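You operate a simulated robot arm through the tools that you are given. There is no shell and no other tool. Be economical: measure what you need, move in short steps, check, and stop when the job is done.

You run a simulated two-armed robot. Do the job below in one go: nothing can be reset, and whatever is moved stays where it is left.

JOB
Wipe up the spill on the top of the blue table with the blue towel and put it back.

Only the result counts: the job must be done as asked and must still hold three seconds after the hand-in. Knocking over, shifting, dropping, spilling or breaking anything else fails it. Flat cloth is picked up by pressing the open fingertips on it (5 to 10 N) and closing them slowly along it; thin cloth reads only 2 to 8 mm in the jaws.

ROBOT AND FRAMES
Two 7-joint arms with two-finger parallel grippers on one trunk, on a base that drives. Base frame: it is fixed to the floor where the robot stands at the start and does not move with it; the origin is under the middle of the robot, x ahead of it, y to its left, z up; the surface under the hand at the start is at about z = 74. Lengths are in cm, angles in degrees, forces in N, time in s.
The left shoulder is at the start at [5, 16.5, 103], the right one opposite. With the tool pointing down near the work surface each hand reaches from about 24 to 70 cm from the robot's upright axis, wherever it stands, measured 20 degrees to its own side. Payload 3.91 kg a hand.
The TCP of each hand is the grasp point between the finger pads, 3 cm short of the fingertips. In the tool frame z runs along the fingers and y along their closing line. The gripper opens to 11 cm. The fingers are 2 cm wide and 1 cm thick; the gripper's body (4.8 by 11.2 cm) begins 5.5 cm behind the TCP.
Orientation is that of the tool frame in the base frame, as a unit quaternion [x, y, z, w]. With the fingers straight down and closing along the base's y, the tool's x points along the base's -x, its y along +y and its z along -z.

CONTROLS
- The arms move only by the tool step_arm. It takes "left_series", "right_series" or both (then of equal length, played together; a hand with none holds still); each is a list of rows, each a list of 3 entries, a list of its own where there are three numbers: the turn, a rotation vector about the tool's x, y, z in degrees, then the shift along the tool's x, y, z in m, then the finger opening in m, from 0 to 0.11. In form: [[[wx, wy, wz], [x, y, z], claw], ...]. A call has 1 to 10 rows; each row shifts and turns the commanded pose from where the row before left it, along the tool's axes as they then stand. A row lasts 0.2 s, in which the tool goes at most 5 cm and 8.6 degrees; a call with a longer step from one row to the next is refused whole, and so is a gripper value outside its range. Where a pose cannot be reached the arm comes as near as it can. A force on the tool above 40 N (or 10 N above the force at the start of the call, whichever is more), or a blocked arm, ends the call early, and 0.2 s more pass. Each finger travels about 4.5 cm/s and halts on what it meets, pressing with about 31 N; the grip force reading is that of the motor and also rises with nothing between the fingers. The clock runs only during rows and for 0.2 s after the last one: add rows that do not move to give the fingers time. It gives the time, the measured TCP pose, the force on the tool (base axes), the opening and the grip force at its end, in the units of the frame above (readings bear some noise), with the torque about the TCP (base axes, N m) and any sound that the robot's microphone picked up.
- Cameras (640 x 400 px; columns grow to the right, rows downward): "scene" is now at [11.59, -0.78, 119.73]; the picture's right is [-0.09, -1.00, 0.00], its down [-0.58, 0.05, -0.81] and it looks along [0.81, -0.07, -0.58] (base axes); focal length 248 px, centre (320, 200). "left" rides on the left gripper at [7.2, -1.7, -10.3] in its tool frame; the picture's right is [0.23, 0.97, 0.00], its down [-0.76, 0.18, -0.62] and it looks along [-0.61, 0.14, 0.78] (tool axes); focal length 222 px, centre (320, 200). "right" rides on the right gripper at [7.2, 1.7, -10.3] in its tool frame; the picture's right is [-0.23, 0.97, 0.00], its down [-0.76, -0.18, -0.62] and it looks along [-0.61, -0.14, 0.78] (tool axes); focal length 222 px, centre (320, 200). There is no depth. A picture from a camera that has moved, and an enlarged one, comes with that camera's place and axes in the base frame and with its lens.
- camera(camera): a new picture of that camera. The clock stands still meanwhile.
- move_column(by): slides the trunk up (or, below 0, down) by that many cm; the arms and the scene camera ride with it, the base frame stays. It gives what a move gives, with no picture.
- base_move(legs): drives the robot by 1 to 6 legs, each [ahead, left, turn to the left] in cm, cm and degrees, along the robot's own axes; the way and the turn of a leg run together, so that a leg with both is an arc; at most 150 cm and 180 degrees a leg. The arms and the cameras ride along, it lands a little off, and it stops where it bumps. It gives what a move gives.
- pan_tilt(pan, tilt): turns the head with the scene camera to pan (to the left, within 80 degrees either way) and tilt (down, from -29 to 69), counted from straight ahead of the robot. It gives what a move gives.
- inspect(camera, box): a new picture of the part [left, top, right, bottom] of that camera's present view, enlarged. The clock stands still meanwhile.
- finish_job(): hands the job in; it is judged then, once.

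Work in short steps. Places have to be worked out from the pictures, the camera data and where the tool is seen: move nearer, look again, correct. Check each grasp and each placing, and mend what went wrong. You have 120 turns and 100 pictures in all, those below and enlarged ones among them. Open the grippers and draw the arms clear of the work before you hand the job in, unless the task says otherwise; then end with one line.

The tools are called after ">>>" as a command line: name --argument value ..., lists and objects as JSON in quotes. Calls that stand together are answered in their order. step_arm: Moves the arms, as the interface text tells. Its arguments: {"type":"object","properties":{"left_series":{"type":"array","items":{"type":"array"}},"right_series":{"type":"array","items":{"type":"array"}}},"required":[]} The other tools are called the same way: move_column (by) slides the trunk up or down; base_move (legs) drives the base; pan_tilt (pan, tilt) turns the head that bears the scene camera; camera (camera) takes a picture; inspect (camera, box) takes an enlarged picture of a part of a camera's view; finish_job () hands the job in.

At the start:

```text
clock: 0.0
left_tcp_pos: [56.68, 16.56, 94.1]
left_ee_rot: [0.0, 1.0, 0.0, 0.0]
left_force: [0.4, 0.2, -0.7]
left_moment: [-0.02, 0.05, 0.02]
left_finger_gap: 10.99
left_gripper_force: 0.0
right_tcp_pos: [41.68, -23.99, 102.96]
right_ee_rot: [0.001, 1.0, 0.001, 0.0]
right_force: [-0.7, 0.4, -0.2]
right_moment: [-0.03, 0.01, -0.02]
right_finger_gap: 11.01
right_gripper_force: 0.2
trunk travel left (down, up): [-25.0, 25.3]
robot x, y, heading: [-0.16, 0.23, -0.3]
head pan, tilt: [-5.2, 35.5]
```

scene: 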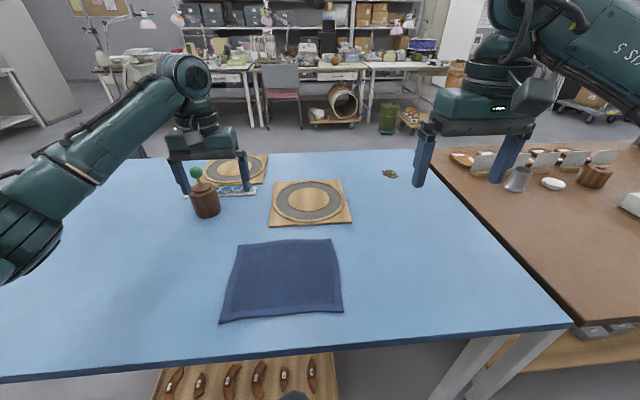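
right: 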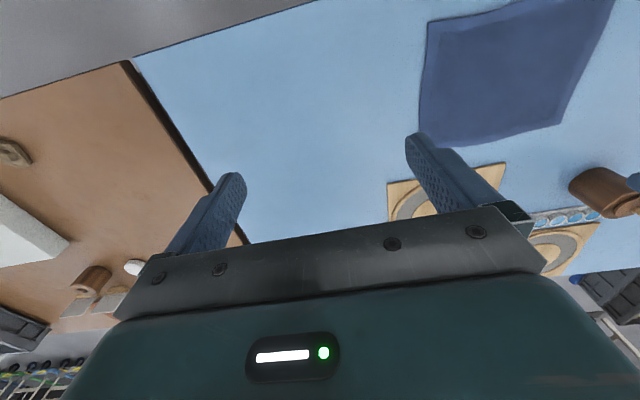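
left: 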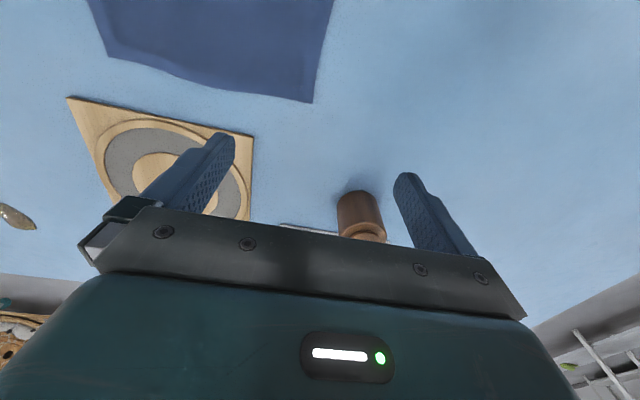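

The towel lies at the front of the blue table; a small brownish spot near (390,174) may be the spill. I look closer.

>>> inspect --camera "scene" --box '[340, 140, 460, 215]'

>>> inspect --camera "scene" --box '[150, 140, 370, 340]'

```text
5.33 times, centred on (400, 178) of scene
camera zoom: at [11.59, -0.78, 119.73], right [-0.09, -1.0, 0.0], down [-0.58, 0.05, -0.81], along [0.81, -0.07, -0.58], focal length 1324 px, centre (-107, 320)
```

zoom: 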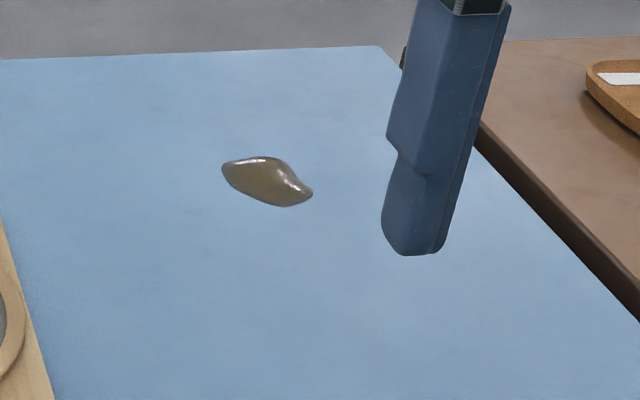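

```text
2.00 times, centred on (260, 240) of scene
camera zoom: at [11.59, -0.78, 119.73], right [-0.09, -1.0, 0.0], down [-0.58, 0.05, -0.81], along [0.81, -0.07, -0.58], focal length 497 px, centre (440, 120)
```

zoom: 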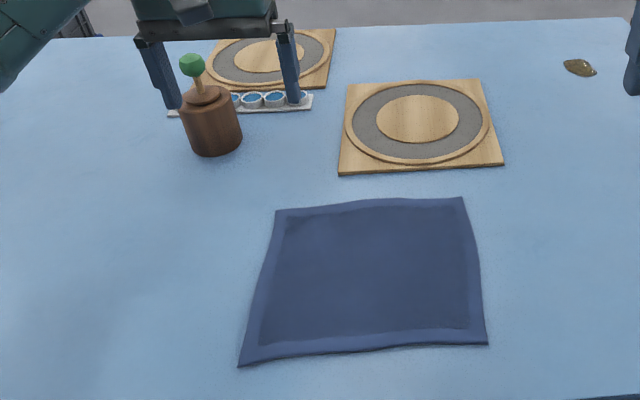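

The spill is at about (89,-34), the towel spans x 38–58, y -8 to 15.5. The spill is beyond reach from here, so I look down to see how close I can drive.

>>> pan_tilt --pan -5 --tilt 69

>>> camera --camera "scene"

>>> pan_tilt --pan -60 --tilt 40

>>> camera --camera "scene"

```text
clock: 1.0
left_tcp_pos: [56.59, 16.55, 94.1]
left_ee_rot: [-0.001, 1.0, 0.0, -0.001]
left_force: [0.5, -0.3, -0.4]
left_moment: [0.01, 0.01, -0.04]
left_finger_gap: 10.99
left_gripper_force: 0.1
right_tcp_pos: [41.56, -24.09, 103.16]
right_ee_rot: [0.0, 1.0, 0.0, 0.0]
right_force: [0.3, -0.8, -0.8]
right_moment: [0.0, -0.01, 0.02]
right_finger_gap: 10.99
right_gripper_force: 0.1
trunk travel left (down, up): [-25.0, 25.3]
robot x, y, heading: [-0.41, -0.1, -0.0]
head pan, tilt: [-5.0, 68.8]
```

```text
94 pictures are left
camera scene: at [8.43, -0.48, 115.45], right [-0.09, -1.0, 0.0], down [-0.93, 0.08, -0.36], along [0.36, -0.03, -0.93], focal length 248 px, centre (320, 200)
```

scene: 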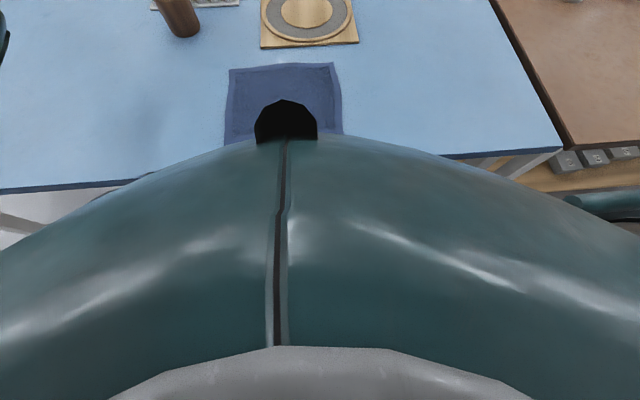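

```text
clock: 2.2
left_tcp_pos: [56.67, 16.56, 93.91]
left_ee_rot: [0.0, 1.0, 0.0, 0.0]
left_force: [0.3, 0.6, -0.2]
left_moment: [0.0, -0.01, 0.02]
left_finger_gap: 11.01
left_gripper_force: 0.1
right_tcp_pos: [41.57, -24.06, 102.98]
right_ee_rot: [0.0, 1.0, 0.0, -0.001]
right_force: [-1.3, 0.5, -0.7]
right_moment: [0.01, 0.0, -0.01]
right_finger_gap: 11.01
right_gripper_force: 0.0
trunk travel left (down, up): [-25.0, 25.3]
robot x, y, heading: [-0.35, -0.23, 0.1]
head pan, tilt: [-60.0, 40.0]
```

```text
93 pictures are left
camera scene: at [7.11, -7.35, 119.06], right [-0.87, -0.5, 0.0], down [-0.32, 0.56, -0.77], along [0.38, -0.66, -0.64], focal length 248 px, centre (320, 200)
```

scene: 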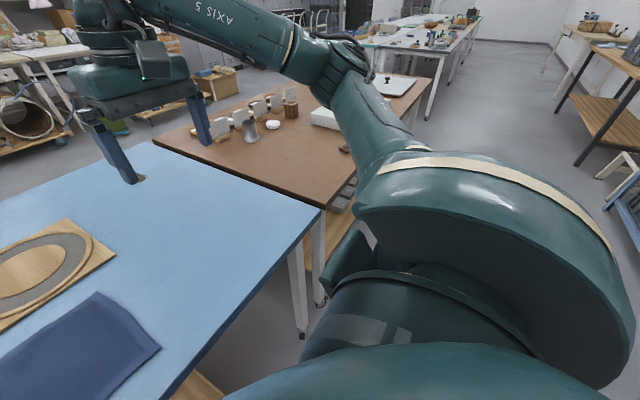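

There's free floor at the table's front. I plan to grip the towel with both hands near its two near corners; first I hover both hands at z≈82 above those points and aim the head at the towel.

>>> step_arm --left_series '[[[0, 0, 0], [0.0204, -0.0054, 0.015], 0.05], [[0, 0, 0], [0.0204, -0.0054, 0.015], 0.05], [[0, 0, 0], [0.0204, -0.0054, 0.015], 0.05], [[0, 0, 0], [0.0204, -0.0054, 0.015], 0.05], [[0, 0, 0], [0.0204, -0.0054, 0.015], 0.05], [[0, 0, 0], [0.0204, -0.0054, 0.015], 0.05], [[0, 0, 0], [0.0204, -0.0054, 0.015], 0.05], [[0, 0, 0], [0.0204, -0.0054, 0.015], 0.05], [[0, 0, 0], [0, 0, 0], 0.05]]' --right_series '[[[0, 0, 0], [0.0016, 0.0245, 0.0263], 0.05], [[0, 0, 0], [0.0016, 0.0245, 0.0263], 0.05], [[0, 0, 0], [0.0016, 0.0245, 0.0263], 0.05], [[0, 0, 0], [0.0016, 0.0245, 0.0263], 0.05], [[0, 0, 0], [0.0016, 0.0245, 0.0263], 0.05], [[0, 0, 0], [0.0016, 0.0245, 0.0263], 0.05], [[0, 0, 0], [0.0016, 0.0245, 0.0263], 0.05], [[0, 0, 0], [0.0016, 0.0245, 0.0263], 0.05], [[0, 0, 0], [0, 0, 0], 0.05]]'

>>> pan_tilt --pan 0 --tilt 55

>>> camera --camera "scene"

>>> camera --camera "left"

>>> camera --camera "right"

```text
clock: 4.2
left_tcp_pos: [40.42, 12.29, 81.82]
left_ee_rot: [-0.001, 1.0, 0.0, 0.0]
left_force: [-0.6, 0.1, 0.3]
left_moment: [-0.02, 0.0, -0.02]
left_finger_gap: 5.0
left_gripper_force: 0.0
right_tcp_pos: [40.43, -4.4, 81.94]
right_ee_rot: [-0.001, 1.0, 0.0, 0.0]
right_force: [-0.2, -0.3, -0.3]
right_moment: [0.01, 0.02, 0.05]
right_finger_gap: 5.01
right_gripper_force: 0.0
trunk travel left (down, up): [-25.0, 25.3]
robot x, y, heading: [-0.04, 0.06, -0.1]
head pan, tilt: [-60.0, 40.0]
```

```text
clock: 5.5
left_tcp_pos: [40.35, 12.24, 81.96]
left_ee_rot: [0.0, 1.0, -0.001, -0.001]
left_force: [-0.8, -0.1, -0.6]
left_moment: [-0.01, 0.01, 0.04]
left_finger_gap: 4.99
left_gripper_force: 0.0
right_tcp_pos: [40.39, -4.41, 81.84]
right_ee_rot: [0.0, 1.0, -0.001, 0.001]
right_force: [-0.1, -0.4, -0.8]
right_moment: [-0.02, -0.01, -0.01]
right_finger_gap: 5.01
right_gripper_force: 0.1
trunk travel left (down, up): [-25.0, 25.3]
robot x, y, heading: [0.35, -0.17, 0.1]
head pan, tilt: [0.0, 55.0]
```

```text
92 pictures are left
camera scene: at [10.06, 0.0, 116.99], right [0.0, -1.0, 0.0], down [-0.82, 0.0, -0.57], along [0.57, 0.0, -0.82], focal length 248 px, centre (320, 200)
```

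scene: 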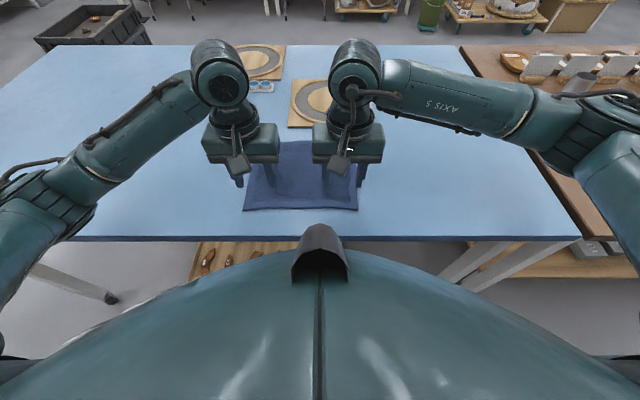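

```text
91 pictures are left
camera left: at [33.23, 10.65, 92.18], right [-0.23, 0.97, 0.0], down [0.76, 0.18, 0.62], along [0.61, 0.14, -0.78], focal length 222 px, centre (320, 200)
```

left: 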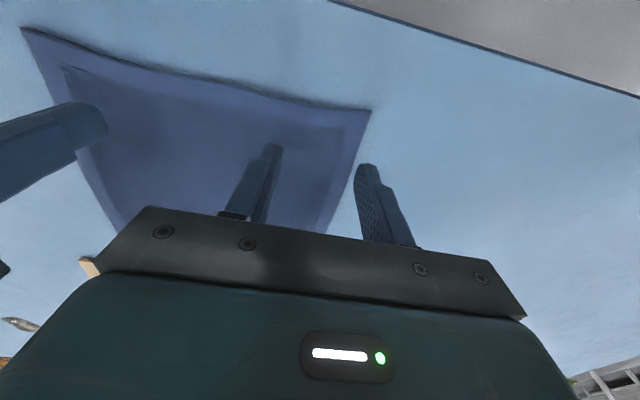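

```text
90 pictures are left
camera right: at [33.16, -2.65, 92.4], right [0.23, 0.97, 0.0], down [0.76, -0.18, 0.62], along [0.61, -0.14, -0.78], focal length 222 px, centre (320, 200)
```

right: 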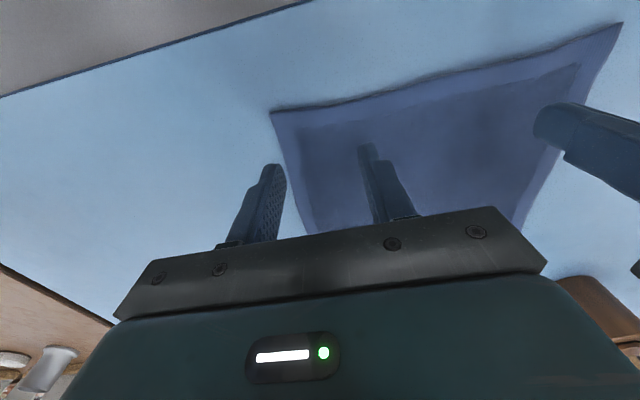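

Corners check out at (37.6,15.65) and (37.8,-7.7). I shift the hands inward a bit so both fingers land on the cloth, then lower to just above contact.

>>> step_arm --left_series '[[[0, 0, 0], [0, -0.007, 0.01], 0.045], [[0, 0, 0], [0, 0, 0.015], 0.045], [[0, 0, 0], [0, 0, 0.015], 0.045], [[0, 0, 0], [0, 0, 0.002], 0.045], [[0, 0, 0], [0, 0, 0.002], 0.045]]' --right_series '[[[0, 0, 0], [0, 0.008, 0.01], 0.045], [[0, 0, 0], [0, 0, 0.015], 0.045], [[0, 0, 0], [0, 0, 0.015], 0.045], [[0, 0, 0], [0, 0, 0.002], 0.045], [[0, 0, 0], [0, 0, 0.002], 0.045]]'

```text
clock: 6.7
left_tcp_pos: [40.33, 11.45, 77.74]
left_ee_rot: [0.0, 1.0, 0.0, -0.001]
left_force: [-0.1, 0.0, -0.1]
left_moment: [-0.01, -0.01, 0.01]
left_finger_gap: 4.51
left_gripper_force: 0.1
right_tcp_pos: [40.33, -3.55, 77.59]
right_ee_rot: [0.0, 1.0, 0.0, 0.0]
right_force: [-0.1, -0.7, 0.9]
right_moment: [0.01, -0.02, 0.06]
right_finger_gap: 4.5
right_gripper_force: 0.1
trunk travel left (down, up): [-25.0, 25.3]
robot x, y, heading: [0.27, 0.26, -0.2]
head pan, tilt: [0.0, 55.0]
```

No contact yet; lower in 2 mm steps.

>>> step_arm --left_series '[[[0, 0, 0], [0, 0, 0.002], 0.045], [[0, 0, 0], [0, 0, 0.002], 0.045], [[0, 0, 0], [0, 0, 0], 0.045]]' --right_series '[[[0, 0, 0], [0, 0, 0.002], 0.045], [[0, 0, 0], [0, 0, 0.002], 0.045], [[0, 0, 0], [0, 0, 0], 0.045]]'

```text
clock: 7.5
left_tcp_pos: [40.34, 11.49, 77.35]
left_ee_rot: [0.0, 1.0, 0.0, 0.002]
left_force: [0.6, -0.7, 3.9]
left_moment: [0.06, 0.0, -0.01]
left_finger_gap: 4.47
left_gripper_force: 0.0
right_tcp_pos: [40.31, -3.51, 77.24]
right_ee_rot: [0.0, 1.0, 0.002, 0.001]
right_force: [0.9, 3.0, 17.0]
right_moment: [0.01, 0.01, -0.02]
right_finger_gap: 4.48
right_gripper_force: 0.1
trunk travel left (down, up): [-25.0, 25.3]
robot x, y, heading: [-0.12, -0.28, -0.1]
head pan, tilt: [0.0, 55.0]
```

Contact at z≈77.3. Even out the pressures (right up ~0.8 mm, left down 0.4 mm).

>>> step_arm --left_series '[[[0, 0, 0], [0, 0, 0.0004], 0.045], [[0, 0, 0], [0, 0, 0], 0.045]]' --right_series '[[[0, 0, 0], [0, 0, -0.0009], 0.045], [[0, 0, 0], [0, 0, 0], 0.045]]'

```text
clock: 8.1
left_tcp_pos: [40.38, 11.51, 77.34]
left_ee_rot: [0.001, 1.0, -0.001, 0.0]
left_force: [0.2, -1.2, 9.0]
left_moment: [0.03, 0.01, -0.02]
left_finger_gap: 4.51
left_gripper_force: 0.0
right_tcp_pos: [40.28, -3.75, 77.34]
right_ee_rot: [0.0, 1.0, 0.002, 0.001]
right_force: [1.3, 4.3, 11.9]
right_moment: [0.06, -0.03, -0.04]
right_finger_gap: 4.51
right_gripper_force: 0.5
trunk travel left (down, up): [-25.0, 25.3]
robot x, y, heading: [-0.04, -0.01, 0.1]
head pan, tilt: [0.0, 55.0]
```

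Pressures ~9 and 12 N; back right off slightly and close slowly.

>>> step_arm --left_series '[[[0, 0, 0], [0, 0, 0], 0.042], [[0, 0, 0], [0, 0, 0], 0.038], [[0, 0, 0], [0, 0, 0], 0.034], [[0, 0, 0], [0, 0, 0], 0.03], [[0, 0, 0], [0, 0, 0], 0.026], [[0, 0, 0], [0, 0, 0], 0.022], [[0, 0, 0], [0, 0, 0], 0.018], [[0, 0, 0], [0, 0, 0], 0.014], [[0, 0, 0], [0, 0, 0], 0.01], [[0, 0, 0], [0, 0, 0], 0.006]]' --right_series '[[[0, 0, 0], [0, 0, -0.0004], 0.042], [[0, 0, 0], [0, 0, 0], 0.038], [[0, 0, 0], [0, 0, 0], 0.034], [[0, 0, 0], [0, 0, 0], 0.03], [[0, 0, 0], [0, 0, 0], 0.026], [[0, 0, 0], [0, 0, 0], 0.022], [[0, 0, 0], [0, 0, 0], 0.018], [[0, 0, 0], [0, 0, 0], 0.014], [[0, 0, 0], [0, 0, 0], 0.01], [[0, 0, 0], [0, 0, 0], 0.006]]'

>>> step_arm --left_series '[[[0, 0, 0], [0, 0, 0], 0.003], [[0, 0, 0], [0, 0, 0], 0.0], [[0, 0, 0], [0, 0, 0], 0.0]]' --right_series '[[[0, 0, 0], [0, 0, 0], 0.003], [[0, 0, 0], [0, 0, 0], 0.0], [[0, 0, 0], [0, 0, 0], 0.0]]'

>>> camera --camera "left"

>>> camera --camera "right"

```text
clock: 10.3
left_tcp_pos: [40.33, 11.34, 77.33]
left_ee_rot: [0.0, 1.0, 0.0, 0.001]
left_force: [-0.3, -8.3, 13.0]
left_moment: [-0.26, 0.04, 0.0]
left_finger_gap: 0.89
left_gripper_force: 3.1
right_tcp_pos: [40.25, -3.68, 77.37]
right_ee_rot: [-0.001, 1.0, 0.0, 0.002]
right_force: [-0.4, 6.7, 7.1]
right_moment: [0.21, -0.01, -0.06]
right_finger_gap: 0.88
right_gripper_force: 6.3
trunk travel left (down, up): [-25.0, 25.3]
robot x, y, heading: [0.04, -0.35, -0.2]
head pan, tilt: [0.0, 55.0]
```

```text
clock: 11.1
left_tcp_pos: [40.26, 11.36, 77.3]
left_ee_rot: [0.0, 1.0, -0.001, 0.001]
left_force: [-1.3, -13.2, 13.8]
left_moment: [-0.37, 0.08, -0.06]
left_finger_gap: 0.35
left_gripper_force: 30.9
right_tcp_pos: [40.23, -3.61, 77.35]
right_ee_rot: [-0.001, 1.0, 0.002, 0.0]
right_force: [0.3, 14.6, 5.6]
right_moment: [0.42, 0.0, -0.05]
right_finger_gap: 0.45
right_gripper_force: 31.1
trunk travel left (down, up): [-25.0, 25.3]
robot x, y, heading: [0.32, 0.14, 0.0]
head pan, tilt: [0.0, 55.0]
```

```text
89 pictures are left
camera left: at [33.09, 9.76, 87.54], right [-0.23, 0.97, 0.0], down [0.76, 0.18, 0.62], along [0.61, 0.14, -0.78], focal length 222 px, centre (320, 200)
```

left: 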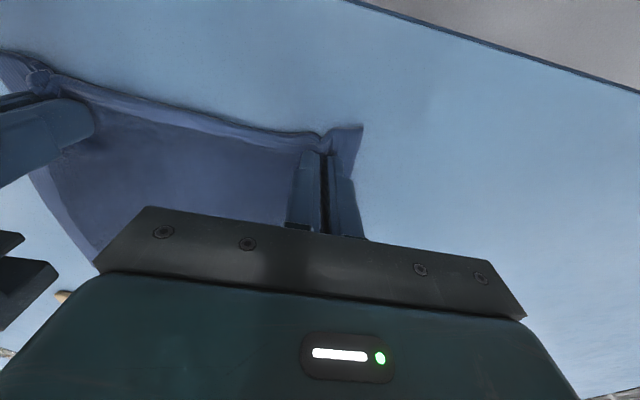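

```text
88 pictures are left
camera right: at [32.97, -1.97, 87.8], right [0.23, 0.97, 0.0], down [0.76, -0.18, 0.62], along [0.61, -0.14, -0.78], focal length 222 px, centre (320, 200)
```

right: 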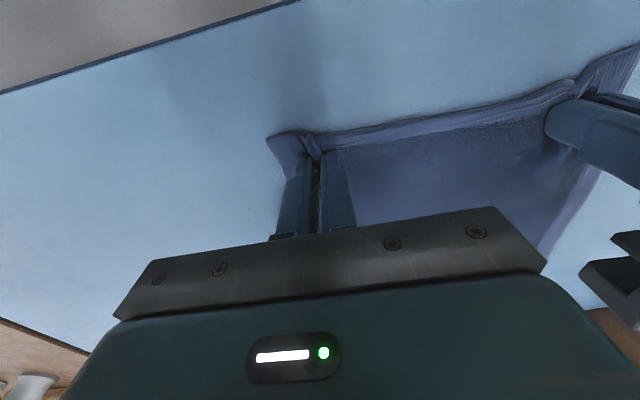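

Both corners are gripped (3.5–4.5 mm). I ease the sideways tension a little and lift 20 cm.

>>> step_arm --left_series '[[[0, 0, 0], [0, -0.002, -0.005], 0.0], [[0, 0, 0], [0, -0.002, -0.015], 0.0], [[0, 0, 0], [0, 0, -0.02], 0.0], [[0, 0, 0], [0, 0, -0.02], 0.0], [[0, 0, 0], [0, 0, -0.025], 0.0], [[0, 0, 0], [0, 0, -0.025], 0.0], [[0, 0, 0], [0, 0, -0.03], 0.0], [[0, 0, 0], [0, 0, -0.03], 0.0], [[0, 0, 0], [0, 0, -0.03], 0.0], [[0, 0, 0], [0, 0, 0], 0.0]]' --right_series '[[[0, 0, 0], [0, 0.002, -0.005], 0.0], [[0, 0, 0], [0, 0.002, -0.015], 0.0], [[0, 0, 0], [0, 0, -0.02], 0.0], [[0, 0, 0], [0, 0, -0.02], 0.0], [[0, 0, 0], [0, 0, -0.025], 0.0], [[0, 0, 0], [0, 0, -0.025], 0.0], [[0, 0, 0], [0, 0, -0.03], 0.0], [[0, 0, 0], [0, 0, -0.03], 0.0], [[0, 0, 0], [0, 0, -0.03], 0.0], [[0, 0, 0], [0, 0, 0], 0.0]]'

>>> pan_tilt --pan 0 --tilt 45

>>> camera --camera "scene"

>>> camera --camera "left"

```text
clock: 13.3
left_tcp_pos: [40.31, 11.23, 97.12]
left_ee_rot: [0.0, 1.0, -0.001, 0.0]
left_force: [0.0, -2.1, 0.4]
left_moment: [-0.07, 0.02, 0.0]
left_finger_gap: 0.32
left_gripper_force: 30.5
right_tcp_pos: [40.33, -3.13, 97.11]
right_ee_rot: [0.0, 1.0, 0.0, 0.0]
right_force: [0.0, 3.1, -0.5]
right_moment: [0.09, 0.0, 0.0]
right_finger_gap: 0.36
right_gripper_force: 31.2
trunk travel left (down, up): [-25.0, 25.3]
robot x, y, heading: [0.31, -0.01, -0.1]
head pan, tilt: [0.0, 55.0]
```

```text
clock: 14.1
left_tcp_pos: [40.29, 11.24, 97.0]
left_ee_rot: [0.0, 1.0, -0.001, 0.0]
left_force: [0.0, -2.5, -0.1]
left_moment: [-0.05, 0.0, 0.04]
left_finger_gap: 0.32
left_gripper_force: 31.2
right_tcp_pos: [40.26, -3.16, 97.13]
right_ee_rot: [0.001, 1.0, 0.0, 0.0]
right_force: [0.8, 3.0, -0.3]
right_moment: [0.05, -0.03, -0.01]
right_finger_gap: 0.39
right_gripper_force: 31.3
trunk travel left (down, up): [-25.0, 25.3]
robot x, y, heading: [-0.04, -0.26, -0.5]
head pan, tilt: [0.0, 45.0]
```

```text
87 pictures are left
camera scene: at [10.98, 0.01, 118.33], right [0.0, -1.0, 0.0], down [-0.71, 0.0, -0.71], along [0.71, 0.0, -0.71], focal length 248 px, centre (320, 200)
```

scene: 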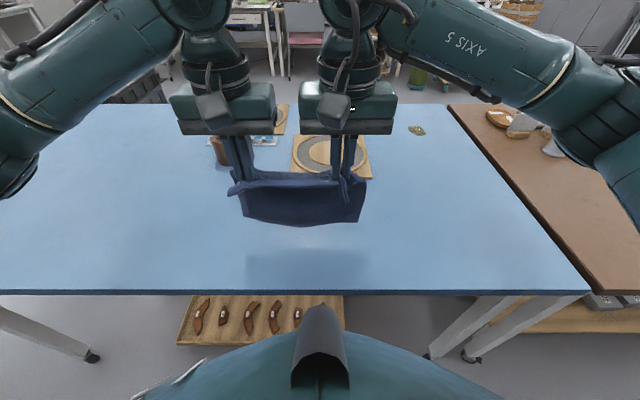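

```text
86 pictures are left
camera left: at [33.1, 9.53, 107.34], right [-0.23, 0.97, 0.0], down [0.76, 0.18, 0.62], along [0.61, 0.14, -0.78], focal length 222 px, centre (320, 200)
```

left: 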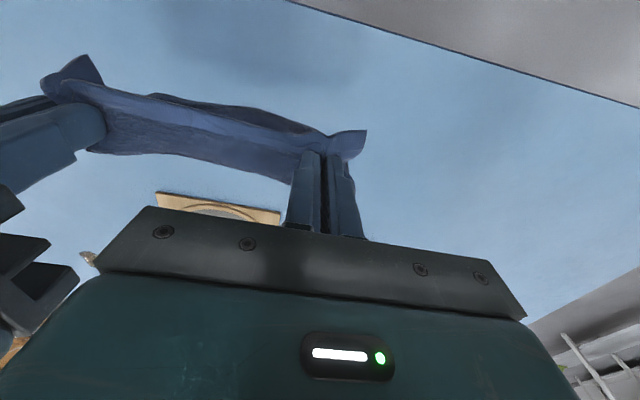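

Towel lifted cleanly. Drive right 38.4 cm so the towel's middle lines up with the spill's y.

>>> base_move --legs '[[0, -38.4, 0]]'

>>> camera --camera "scene"

```text
clock: 18.0
left_tcp_pos: [40.35, -27.3, 97.05]
left_ee_rot: [0.002, 1.0, 0.0, 0.0]
left_force: [-0.6, -2.4, -0.1]
left_moment: [-0.07, -0.02, 0.03]
left_finger_gap: 0.3
left_gripper_force: 30.7
right_tcp_pos: [40.31, -41.58, 97.25]
right_ee_rot: [0.002, 1.0, 0.0, 0.0]
right_force: [0.3, 2.0, -0.7]
right_moment: [0.06, -0.02, -0.02]
right_finger_gap: 0.4
right_gripper_force: 31.0
trunk travel left (down, up): [-25.0, 25.3]
robot x, y, heading: [-0.27, -38.42, -0.3]
head pan, tilt: [0.0, 45.0]
```

```text
85 pictures are left
camera scene: at [10.91, -38.36, 118.33], right [0.0, -1.0, 0.0], down [-0.71, 0.0, -0.71], along [0.71, 0.0, -0.71], focal length 248 px, centre (320, 200)
```

scene: 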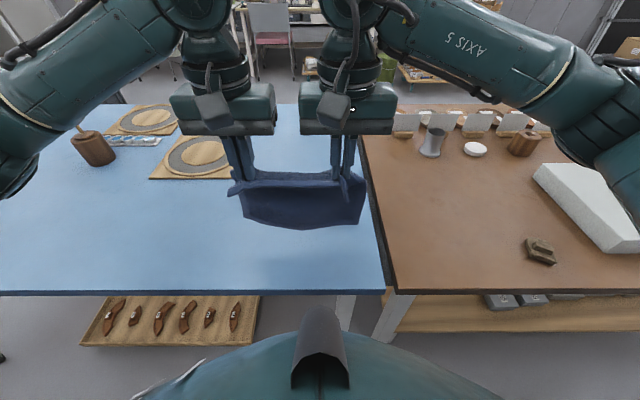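

Extend both arms 30 cm forward.

>>> step_arm --left_series '[[[0, 0, 0], [-0.03, 0, 0], 0.0], [[0, 0, 0], [-0.03, 0, 0], 0.0], [[0, 0, 0], [-0.03, 0, 0], 0.0], [[0, 0, 0], [-0.03, 0, 0], 0.0], [[0, 0, 0], [-0.03, 0, 0], 0.0], [[0, 0, 0], [-0.03, 0, 0], 0.0], [[0, 0, 0], [-0.03, 0, 0], 0.0], [[0, 0, 0], [-0.03, 0, 0], 0.0], [[0, 0, 0], [-0.03, 0, 0], 0.0], [[0, 0, 0], [-0.03, 0, 0], 0.0]]' --right_series '[[[0, 0, 0], [-0.03, 0, 0], 0.0], [[0, 0, 0], [-0.03, 0, 0], 0.0], [[0, 0, 0], [-0.03, 0, 0], 0.0], [[0, 0, 0], [-0.03, 0, 0], 0.0], [[0, 0, 0], [-0.03, 0, 0], 0.0], [[0, 0, 0], [-0.03, 0, 0], 0.0], [[0, 0, 0], [-0.03, 0, 0], 0.0], [[0, 0, 0], [-0.03, 0, 0], 0.0], [[0, 0, 0], [-0.03, 0, 0], 0.0], [[0, 0, 0], [-0.03, 0, 0], 0.0]]'

>>> camera --camera "scene"

```text
clock: 20.2
left_tcp_pos: [63.61, -27.78, 96.91]
left_ee_rot: [0.008, 1.0, -0.006, 0.0]
left_force: [-5.7, -34.4, -2.8]
left_moment: [-1.16, 0.18, -0.22]
left_finger_gap: 0.52
left_gripper_force: 30.5
left hand out of reach, approached as far as the arm can: row 8, 9, 10
right_tcp_pos: [62.28, -43.81, 95.82]
right_ee_rot: [-0.004, 1.0, 0.005, 0.001]
right_force: [5.5, 34.9, 2.7]
right_moment: [1.07, -0.14, -0.15]
right_finger_gap: 0.48
right_gripper_force: 31.0
right hand out of reach, approached as far as the arm can: row 8, 9, 10
trunk travel left (down, up): [-25.0, 25.3]
robot x, y, heading: [-0.08, -38.34, -0.3]
head pan, tilt: [0.0, 45.0]
```

```text
84 pictures are left
camera scene: at [10.92, -38.35, 118.33], right [0.0, -1.0, 0.0], down [-0.71, 0.0, -0.71], along [0.71, 0.0, -0.71], focal length 248 px, centre (320, 200)
```

scene: 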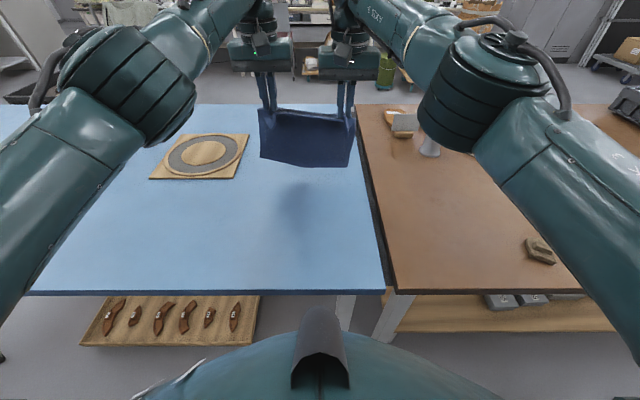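

Too far at this height; the hands got pulled apart. Back off 8 cm to relax.

>>> step_arm --left_series '[[[0, 0, 0], [0.03, 0, 0], 0.0], [[0, 0, 0], [0.03, 0, 0], 0.0], [[0, 0, 0], [0.03, 0, 0], 0.0], [[0, 0, 0], [0, 0, 0], 0.0]]' --right_series '[[[0, 0, 0], [0.03, 0, 0], 0.0], [[0, 0, 0], [0.03, 0, 0], 0.0], [[0, 0, 0], [0.03, 0, 0], 0.0], [[0, 0, 0], [0, 0, 0], 0.0]]'

>>> base_move --legs '[[3, 0, 0]]'

```text
clock: 21.2
left_tcp_pos: [54.65, -27.06, 96.72]
left_ee_rot: [0.001, 1.0, 0.0, 0.0]
left_force: [0.3, -0.2, -0.8]
left_moment: [0.01, -0.01, -0.01]
left_finger_gap: 0.01
left_gripper_force: 31.3
right_tcp_pos: [53.36, -44.54, 95.63]
right_ee_rot: [0.004, 1.0, 0.0, 0.0]
right_force: [0.0, 0.5, -0.6]
right_moment: [-0.01, -0.02, -0.01]
right_finger_gap: 0.41
right_gripper_force: 30.8
trunk travel left (down, up): [-25.0, 25.3]
robot x, y, heading: [0.21, -38.26, -0.1]
head pan, tilt: [0.0, 45.0]
```

```text
clock: 22.0
left_tcp_pos: [57.63, -27.09, 96.85]
left_ee_rot: [0.001, 1.0, 0.0, 0.0]
left_force: [-0.6, 0.8, -0.2]
left_moment: [-0.01, 0.02, 0.0]
left_finger_gap: 0.0
left_gripper_force: 30.9
right_tcp_pos: [56.42, -44.59, 95.74]
right_ee_rot: [0.002, 1.0, 0.0, 0.001]
right_force: [1.0, 0.0, -0.7]
right_moment: [0.01, 0.0, -0.01]
right_finger_gap: 0.4
right_gripper_force: 30.8
trunk travel left (down, up): [-25.0, 25.3]
robot x, y, heading: [2.93, -38.49, -0.2]
head pan, tilt: [0.0, 45.0]
```

The left hand slipped off (gap 0). Look at the towel.

>>> camera --camera "scene"

>>> camera --camera "left"

>>> camera --camera "right"

```text
83 pictures are left
camera scene: at [13.89, -38.37, 118.32], right [0.0, -1.0, 0.0], down [-0.71, 0.0, -0.71], along [0.71, 0.0, -0.71], focal length 248 px, centre (320, 200)
```

scene: 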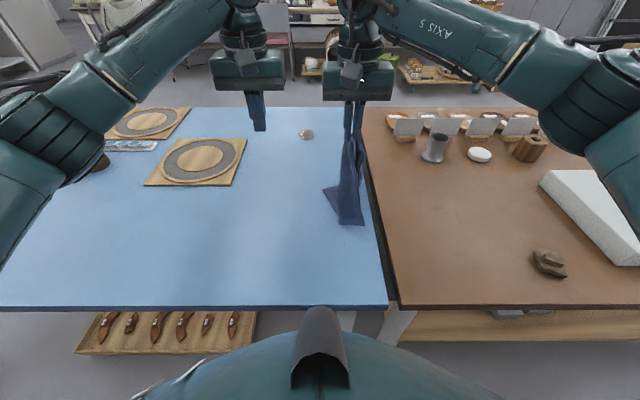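

```text
82 pictures are left
camera left: at [50.42, -28.7, 107.11], right [-0.22, 0.97, 0.0], down [0.76, 0.17, 0.62], along [0.61, 0.14, -0.78], focal length 222 px, centre (320, 200)
```

left: 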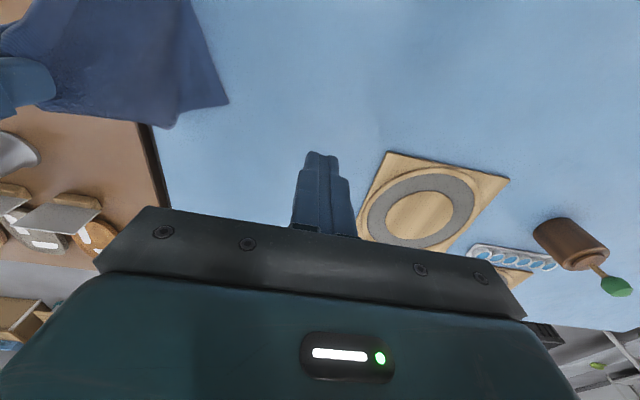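

```text
81 pictures are left
camera right: at [49.05, -42.8, 106.16], right [0.23, 0.97, 0.0], down [0.76, -0.18, 0.62], along [0.61, -0.14, -0.78], focal length 222 px, centre (320, 200)
```

right: 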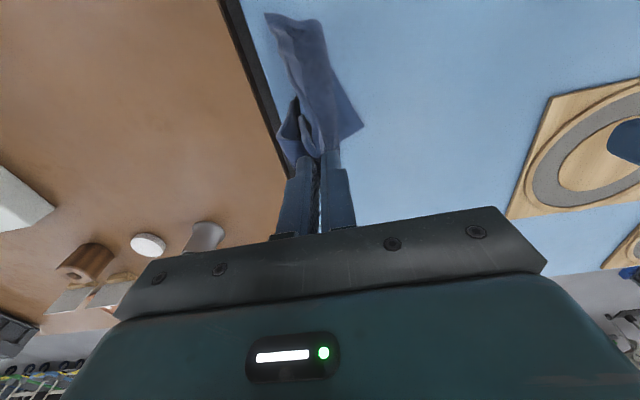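

The right hand still holds its corner and the cloth hangs together, which suits one-handed wiping. I park the left hand back and higher, raise the right by 5 cm, then edge the base ahead.

>>> step_arm --left_series '[[[0, 0, 0], [0.03, 0.02, -0.01], 0.0], [[0, 0, 0], [0.03, 0.02, -0.01], 0.0], [[0, 0, 0], [0.03, 0.02, -0.01], 0.0], [[0, 0, 0], [0.03, 0.02, -0.01], 0.0], [[0, 0, 0], [0.03, 0.02, -0.01], 0.0]]' --right_series '[[[0, 0, 0], [0.0, 0.01, -0.015], 0.0], [[0, 0, 0], [0.0, 0.01, -0.015], 0.0], [[0, 0, 0], [0.0, 0.01, -0.01], 0.0], [[0, 0, 0], [0.0, 0.01, -0.01], 0.0], [[0, 0, 0], [0.0, 0.01, 0], 0.0]]'

>>> base_move --legs '[[4, 18, 0]]'

```text
clock: 23.2
left_tcp_pos: [42.46, -16.93, 102.16]
left_ee_rot: [0.001, 1.0, 0.0, -0.001]
left_force: [0.0, 0.0, 0.0]
left_moment: [0.0, -0.01, -0.01]
left_finger_gap: 0.0
left_gripper_force: 31.2
right_tcp_pos: [56.23, -39.62, 100.87]
right_ee_rot: [0.003, 1.0, 0.0, 0.0]
right_force: [0.3, -0.9, -0.1]
right_moment: [-0.01, -0.02, -0.03]
right_finger_gap: 0.4
right_gripper_force: 31.4
trunk travel left (down, up): [-25.0, 25.3]
robot x, y, heading: [2.66, -38.19, -0.6]
head pan, tilt: [0.0, 45.0]
```

```text
clock: 25.4
left_tcp_pos: [46.79, 0.83, 102.12]
left_ee_rot: [0.002, 1.0, 0.0, 0.0]
left_force: [-1.0, -0.9, 0.2]
left_moment: [-0.02, 0.0, -0.02]
left_finger_gap: 0.0
left_gripper_force: 31.2
right_tcp_pos: [60.5, -21.79, 100.73]
right_ee_rot: [0.003, 1.0, 0.0, 0.0]
right_force: [0.6, 0.2, 0.1]
right_moment: [-0.03, -0.01, -0.04]
right_finger_gap: 0.38
right_gripper_force: 31.6
trunk travel left (down, up): [-25.0, 25.3]
robot x, y, heading: [7.23, -20.46, -0.3]
head pan, tilt: [0.0, 45.0]
```

Base is at x=7, no bump. Check the situation.

>>> camera --camera "scene"

>>> camera --camera "right"

```text
80 pictures are left
camera scene: at [17.89, -20.5, 118.33], right [0.0, -1.0, 0.0], down [-0.71, 0.0, -0.71], along [0.71, 0.0, -0.71], focal length 248 px, centre (320, 200)
```

scene: 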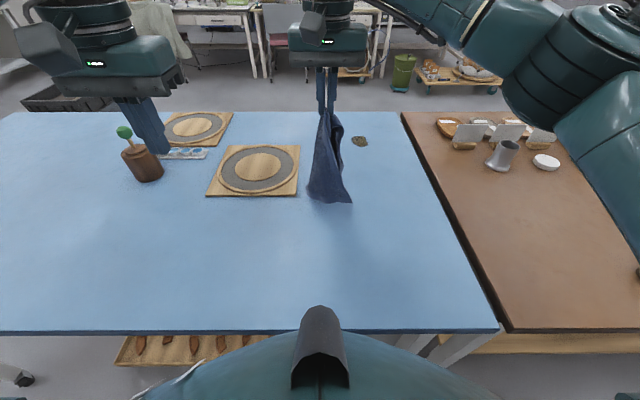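

```text
79 pictures are left
camera right: at [53.11, -20.05, 111.3], right [0.23, 0.97, 0.0], down [0.76, -0.18, 0.62], along [0.61, -0.14, -0.78], focal length 222 px, centre (320, 200)
```

right: 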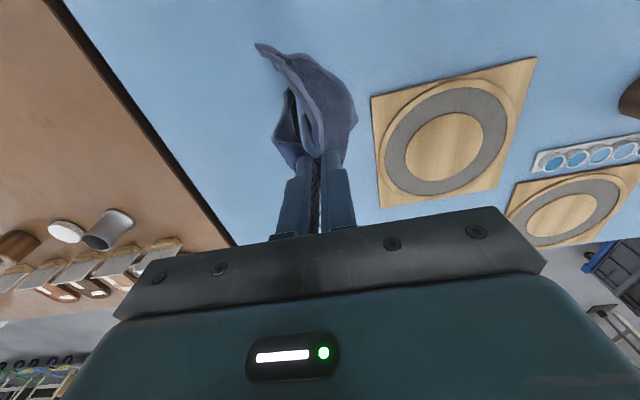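

Spill confirmed at (89.8,-33.7). Move the right hand 12 cm right, clear of the board, then edge the base 5 cm ahead.

>>> step_arm --right_series '[[[0, 0, 0], [0, -0.03, 0], 0.0], [[0, 0, 0], [0, -0.03, 0], 0.0], [[0, 0, 0], [0, -0.03, 0], 0.0], [[0, 0, 0], [0, -0.03, 0], 0.0], [[0, 0, 0], [0, 0, 0], 0.0]]'

>>> base_move --legs '[[5, 0, 0]]'

```text
clock: 26.6
left_tcp_pos: [46.6, 0.89, 101.99]
left_ee_rot: [0.003, 1.0, -0.001, 0.0]
left_force: [-0.1, -0.2, 0.6]
left_moment: [-0.02, -0.02, -0.01]
left_finger_gap: 0.02
left_gripper_force: 31.5
right_tcp_pos: [60.21, -33.81, 100.64]
right_ee_rot: [0.003, 1.0, 0.0, 0.001]
right_force: [-0.2, 0.5, 0.0]
right_moment: [0.02, 0.0, -0.04]
right_finger_gap: 0.39
right_gripper_force: 30.6
trunk travel left (down, up): [-25.0, 25.3]
robot x, y, heading: [7.16, -20.23, -0.0]
head pan, tilt: [0.0, 45.0]
```

```text
clock: 27.5
left_tcp_pos: [51.8, 0.95, 102.01]
left_ee_rot: [0.002, 1.0, 0.0, 0.0]
left_force: [0.3, -0.4, -0.1]
left_moment: [0.0, 0.01, -0.03]
left_finger_gap: 0.0
left_gripper_force: 31.0
right_tcp_pos: [65.24, -33.78, 100.72]
right_ee_rot: [0.003, 1.0, 0.0, 0.0]
right_force: [0.6, 0.8, 0.3]
right_moment: [0.0, 0.03, -0.03]
right_finger_gap: 0.4
right_gripper_force: 31.3
trunk travel left (down, up): [-25.0, 25.3]
robot x, y, heading: [12.0, -20.7, -0.1]
head pan, tilt: [0.0, 45.0]
```

No bump at x=12. Now tilt the right hand 35° forward, and advance to about x=80, z=92.

>>> step_arm --right_series '[[[0, -7, 0], [0, 0, 0], 0.0], [[0, -7, 0], [0, 0, 0], 0.0], [[0, -7, 0], [0, 0, 0], 0.0], [[0, -7, 0], [0, 0, 0], 0.0], [[0, -7, 0], [0, 0, 0], 0.0], [[0, 0, 0], [-0.0193, 0, 0.038], 0.0], [[0, 0, 0], [-0.0193, 0, 0.038], 0.0], [[0, 0, 0], [-0.0193, 0, 0.038], 0.0], [[0, 0, 0], [-0.0193, 0, 0.038], 0.0], [[0, 0, 0], [0, 0, 0], 0.0]]'

>>> camera --camera "scene"

>>> camera --camera "right"

```text
clock: 29.7
left_tcp_pos: [51.66, 0.82, 102.18]
left_ee_rot: [0.002, 1.0, 0.001, 0.0]
left_force: [-0.2, -0.5, 0.0]
left_moment: [0.04, -0.02, 0.02]
left_finger_gap: 0.0
left_gripper_force: 30.6
right_tcp_pos: [80.3, -33.84, 92.93]
right_ee_rot: [0.001, 0.954, -0.001, 0.3]
right_force: [0.3, -0.5, -0.4]
right_moment: [0.0, 0.01, 0.01]
right_finger_gap: 0.41
right_gripper_force: 31.5
trunk travel left (down, up): [-25.0, 25.3]
robot x, y, heading: [12.18, -20.52, -0.3]
head pan, tilt: [0.0, 45.0]
```

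```text
78 pictures are left
camera scene: at [22.89, -20.54, 118.33], right [0.0, -1.0, 0.0], down [-0.71, 0.0, -0.71], along [0.71, 0.0, -0.71], focal length 248 px, centre (320, 200)
```

scene: 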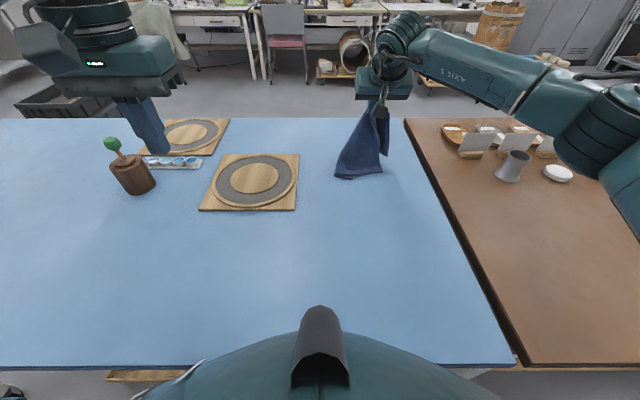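

```text
77 pictures are left
camera right: at [68.45, -32.04, 97.34], right [0.19, 0.97, 0.13], down [0.27, -0.18, 0.95], along [0.95, -0.14, -0.29], focal length 222 px, centre (320, 200)
```

right: 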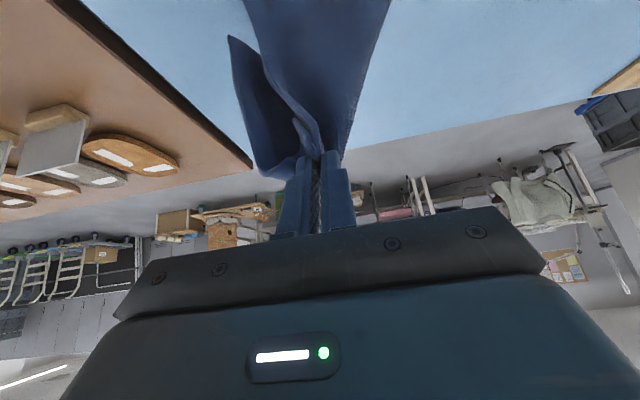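

Reach is fine. Advance along the fingers to (90,-33.8,79), just above the spill.

>>> step_arm --right_series '[[[0, 0, 0], [0, 0, 0.0344], 0.0], [[0, 0, 0], [0, 0, 0.0344], 0.0], [[0, 0, 0], [0, 0, 0.0344], 0.0], [[0, 0, 0], [0, 0, 0.0344], 0.0], [[0, 0, 0], [0, 0, 0.0344], 0.0], [[0, 0, 0], [0, 0, 0], 0.0]]'

>>> inspect --camera "scene" --box '[300, 90, 460, 190]'

>>> camera --camera "right"

```text
clock: 31.1
left_tcp_pos: [51.77, 0.91, 102.19]
left_ee_rot: [0.003, 1.0, 0.0, -0.001]
left_force: [0.1, -0.2, 0.2]
left_moment: [0.03, -0.03, 0.01]
left_finger_gap: 0.0
left_gripper_force: 30.6
right_tcp_pos: [87.71, -35.8, 78.88]
right_ee_rot: [0.002, 0.953, -0.001, 0.302]
right_force: [-0.4, -0.8, 2.5]
right_moment: [0.03, 0.0, -0.05]
right_finger_gap: 0.39
right_gripper_force: 30.7
right hand out of reach, approached as far as the arm can: row 4, 5
trunk travel left (down, up): [-25.0, 25.3]
robot x, y, heading: [12.07, -20.37, -0.0]
head pan, tilt: [0.0, 45.0]
```

```text
4.00 times, centred on (380, 140) of scene
camera zoom: at [22.87, -20.53, 118.34], right [0.0, -1.0, 0.0], down [-0.71, 0.0, -0.71], along [0.71, 0.0, -0.71], focal length 993 px, centre (80, 440)
```

zoom: 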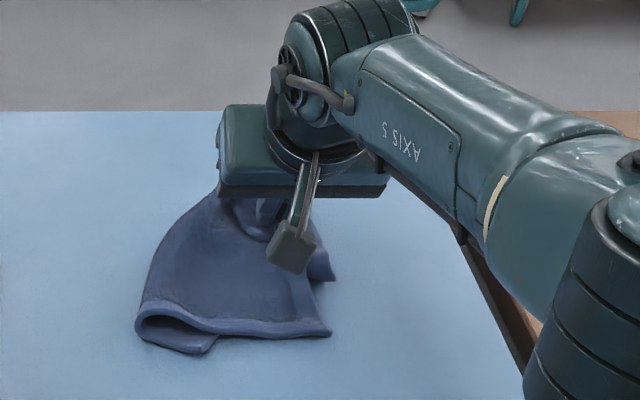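

```text
75 pictures are left
camera right: at [75.83, -34.02, 83.34], right [0.19, 0.97, 0.13], down [0.26, -0.18, 0.95], along [0.95, -0.14, -0.29], focal length 222 px, centre (320, 200)
```

right: 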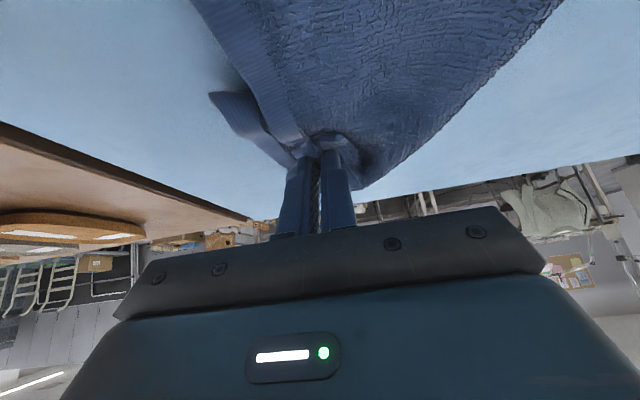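

At the reach limit with tips at x≈89.5 over the spill. Drive 4 cm more ahead for margin.

>>> base_move --legs '[[4, 0, 0]]'

>>> step_arm --right_series '[[[0, 0, 0], [0.005, 0.008, 0.0], 0.0], [[0, 0, 0], [0.008, 0.004, 0.004], 0.0], [[0, 0, 0], [0.002, 0, 0.003], 0.0], [[0, 0, 0], [0.002, 0, 0.003], 0.0]]'

```text
clock: 32.0
left_tcp_pos: [52.81, 0.93, 101.98]
left_ee_rot: [0.001, 1.0, -0.001, 0.0]
left_force: [1.0, -0.2, -0.1]
left_moment: [0.0, -0.01, -0.02]
left_finger_gap: 0.0
left_gripper_force: 31.3
right_tcp_pos: [89.13, -35.72, 79.05]
right_ee_rot: [0.001, 0.953, -0.001, 0.303]
right_force: [0.0, -0.6, 1.8]
right_moment: [-0.02, 0.02, -0.04]
right_finger_gap: 0.39
right_gripper_force: 30.9
trunk travel left (down, up): [-25.0, 25.3]
robot x, y, heading: [13.14, -20.26, -0.0]
head pan, tilt: [0.0, 45.0]
stopped in leg 1: the robot was blocked; the commanded pose is now the measured one
```

```text
clock: 33.0
left_tcp_pos: [52.58, 0.92, 102.25]
left_ee_rot: [0.001, 1.0, 0.0, 0.001]
left_force: [-0.7, 0.2, 0.4]
left_moment: [-0.01, 0.0, 0.01]
left_finger_gap: 0.0
left_gripper_force: 31.5
right_tcp_pos: [88.24, -34.6, 78.17]
right_ee_rot: [0.002, 0.951, -0.001, 0.309]
right_force: [3.8, -6.8, 31.1]
right_moment: [-0.19, -0.4, -0.11]
right_finger_gap: 0.4
right_gripper_force: 31.6
trunk travel left (down, up): [-25.0, 25.3]
robot x, y, heading: [13.05, -20.84, 0.0]
head pan, tilt: [0.0, 45.0]
```

The base touched something at x=13 (no more forward). The fingertips press the cloth on the spill at 31 N; ease off 2 mm and wipe back and forth.

>>> step_arm --right_series '[[[0, 0, 0], [-0.0012, 0, -0.0018], 0.0], [[0, 0, 0], [0.0162, 0, -0.0118], 0.0], [[0, 0, 0], [0.0162, 0, -0.0118], 0.0], [[0, 0, 0], [0.0162, 0, -0.0118], 0.0], [[0, 0, 0], [0, 0.02, 0], 0.0], [[0, 0, 0], [-0.0162, 0, 0.0118], 0.0], [[0, 0, 0], [-0.0162, 0, 0.0118], 0.0], [[0, 0, 0], [-0.0162, 0, 0.0118], 0.0], [[0, 0, 0], [0, 0, 0], 0.0]]'

```text
clock: 35.0
left_tcp_pos: [52.44, 0.99, 102.23]
left_ee_rot: [0.001, 1.0, 0.001, 0.002]
left_force: [0.1, 0.0, 0.1]
left_moment: [-0.02, 0.0, 0.0]
left_finger_gap: 0.0
left_gripper_force: 31.1
right_tcp_pos: [88.06, -32.05, 78.15]
right_ee_rot: [-0.001, 0.952, 0.001, 0.306]
right_force: [-10.5, 4.1, 29.6]
right_moment: [0.18, 0.08, 0.04]
right_finger_gap: 0.39
right_gripper_force: 31.2
trunk travel left (down, up): [-25.0, 25.3]
robot x, y, heading: [13.28, -20.2, -0.0]
head pan, tilt: [0.0, 45.0]
```

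Still pressing 30 N; raise 3 mm and wipe along the other side too.

>>> step_arm --right_series '[[[0, 0, 0], [-0.0018, 0, -0.0025], 0.0], [[0, 0, 0], [0, -0.025, 0], 0.0], [[0, 0, 0], [0, -0.025, 0], 0.0], [[0, 0, 0], [0.0162, 0, -0.0118], 0.0], [[0, 0, 0], [0.0162, 0, -0.0118], 0.0], [[0, 0, 0], [0, 0.02, 0], 0.0], [[0, 0, 0], [0, 0.02, 0], 0.0], [[0, 0, 0], [0, 0, 0], 0.0]]'

>>> camera --camera "right"

>>> inspect --camera "scene" --box '[300, 90, 460, 190]'

```text
clock: 36.8
left_tcp_pos: [52.68, 0.9, 102.13]
left_ee_rot: [0.001, 1.0, -0.001, 0.0]
left_force: [0.6, 0.6, -0.1]
left_moment: [0.0, -0.04, -0.01]
left_finger_gap: 0.02
left_gripper_force: 31.1
right_tcp_pos: [84.05, -33.75, 78.25]
right_ee_rot: [0.002, 0.952, -0.001, 0.305]
right_force: [-0.2, -9.4, 23.3]
right_moment: [-0.25, -0.19, -0.09]
right_finger_gap: 0.4
right_gripper_force: 30.7
trunk travel left (down, up): [-25.0, 25.3]
robot x, y, heading: [13.28, -20.45, -0.1]
head pan, tilt: [0.0, 45.0]
```

```text
74 pictures are left
camera right: at [72.03, -31.89, 82.52], right [0.19, 0.97, 0.13], down [0.26, -0.18, 0.95], along [0.95, -0.15, -0.28], focal length 222 px, centre (320, 200)
```

right: 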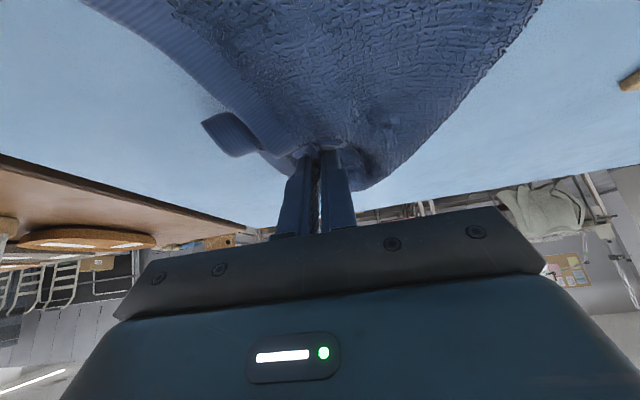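

```text
4.00 times, centred on (380, 140) of scene
camera zoom: at [23.85, -20.62, 118.37], right [0.0, -1.0, 0.0], down [-0.71, 0.0, -0.71], along [0.71, 0.0, -0.71], focal length 993 px, centre (80, 440)
```

zoom: 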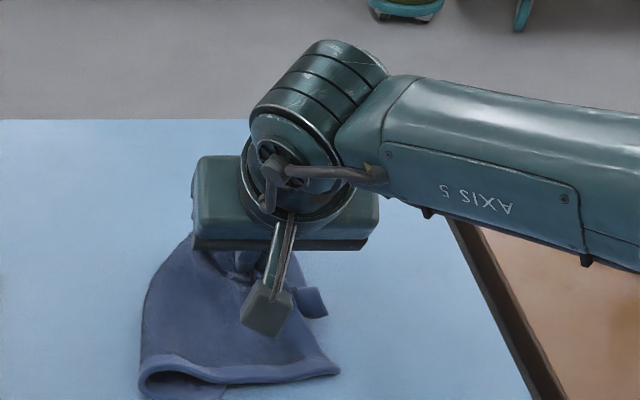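

Lift and back off to see the spill area.

>>> step_arm --right_series '[[[0, 0, 0], [-0.0044, 0, -0.0264], 0.0], [[0, 0, 0], [-0.0044, 0, -0.0264], 0.0], [[0, 0, 0], [-0.0044, 0, -0.0264], 0.0], [[0, 0, 0], [-0.0044, 0, -0.0264], 0.0], [[0, 0, 0], [-0.0044, 0, -0.0264], 0.0], [[0, 0, 0], [0.0194, 0, -0.0141], 0.0], [[0, 0, 0], [0.0194, 0, -0.0141], 0.0], [[0, 0, 0], [0.0194, 0, -0.0141], 0.0], [[0, 0, 0], [0.0194, 0, -0.0141], 0.0], [[0, 0, 0], [0.0194, 0, -0.0141], 0.0]]'

>>> camera --camera "scene"

>>> camera --camera "right"

```text
clock: 39.0
left_tcp_pos: [52.84, 0.99, 102.07]
left_ee_rot: [0.001, 1.0, -0.001, -0.001]
left_force: [0.6, 0.0, 0.4]
left_moment: [0.03, 0.03, 0.03]
left_finger_gap: 0.0
left_gripper_force: 31.2
right_tcp_pos: [66.3, -33.43, 90.1]
right_ee_rot: [0.002, 0.953, 0.0, 0.302]
right_force: [0.3, 0.1, 0.2]
right_moment: [0.02, 0.01, 0.0]
right_finger_gap: 0.41
right_gripper_force: 30.6
trunk travel left (down, up): [-25.0, 25.3]
robot x, y, heading: [13.34, -20.33, -0.1]
head pan, tilt: [0.0, 45.0]
```

```text
72 pictures are left
camera scene: at [24.09, -20.6, 118.34], right [0.0, -1.0, 0.0], down [-0.71, 0.0, -0.71], along [0.71, 0.0, -0.71], focal length 248 px, centre (320, 200)
```

scene: 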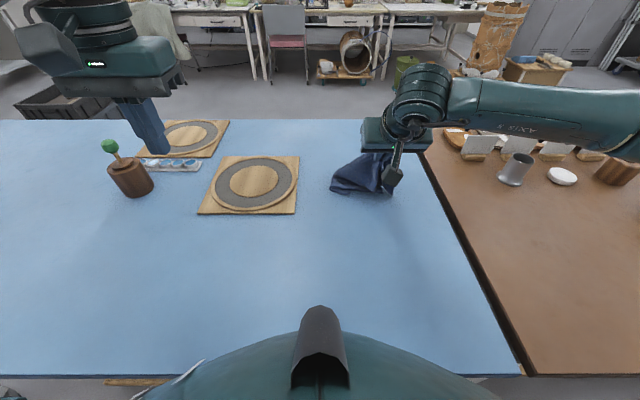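

```text
71 pictures are left
camera right: at [54.43, -31.71, 94.38], right [0.19, 0.97, 0.13], down [0.26, -0.18, 0.95], along [0.95, -0.14, -0.29], focal length 222 px, centre (320, 200)
```

right: 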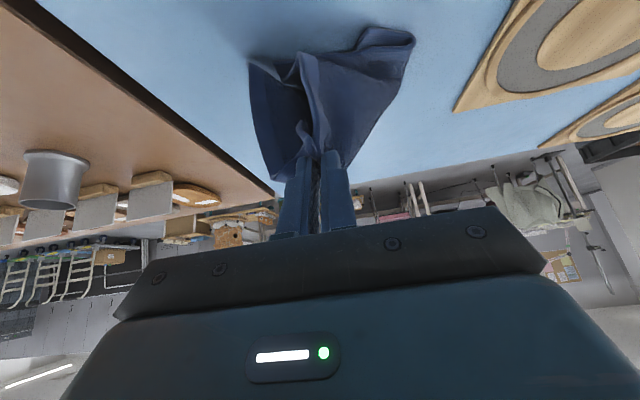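

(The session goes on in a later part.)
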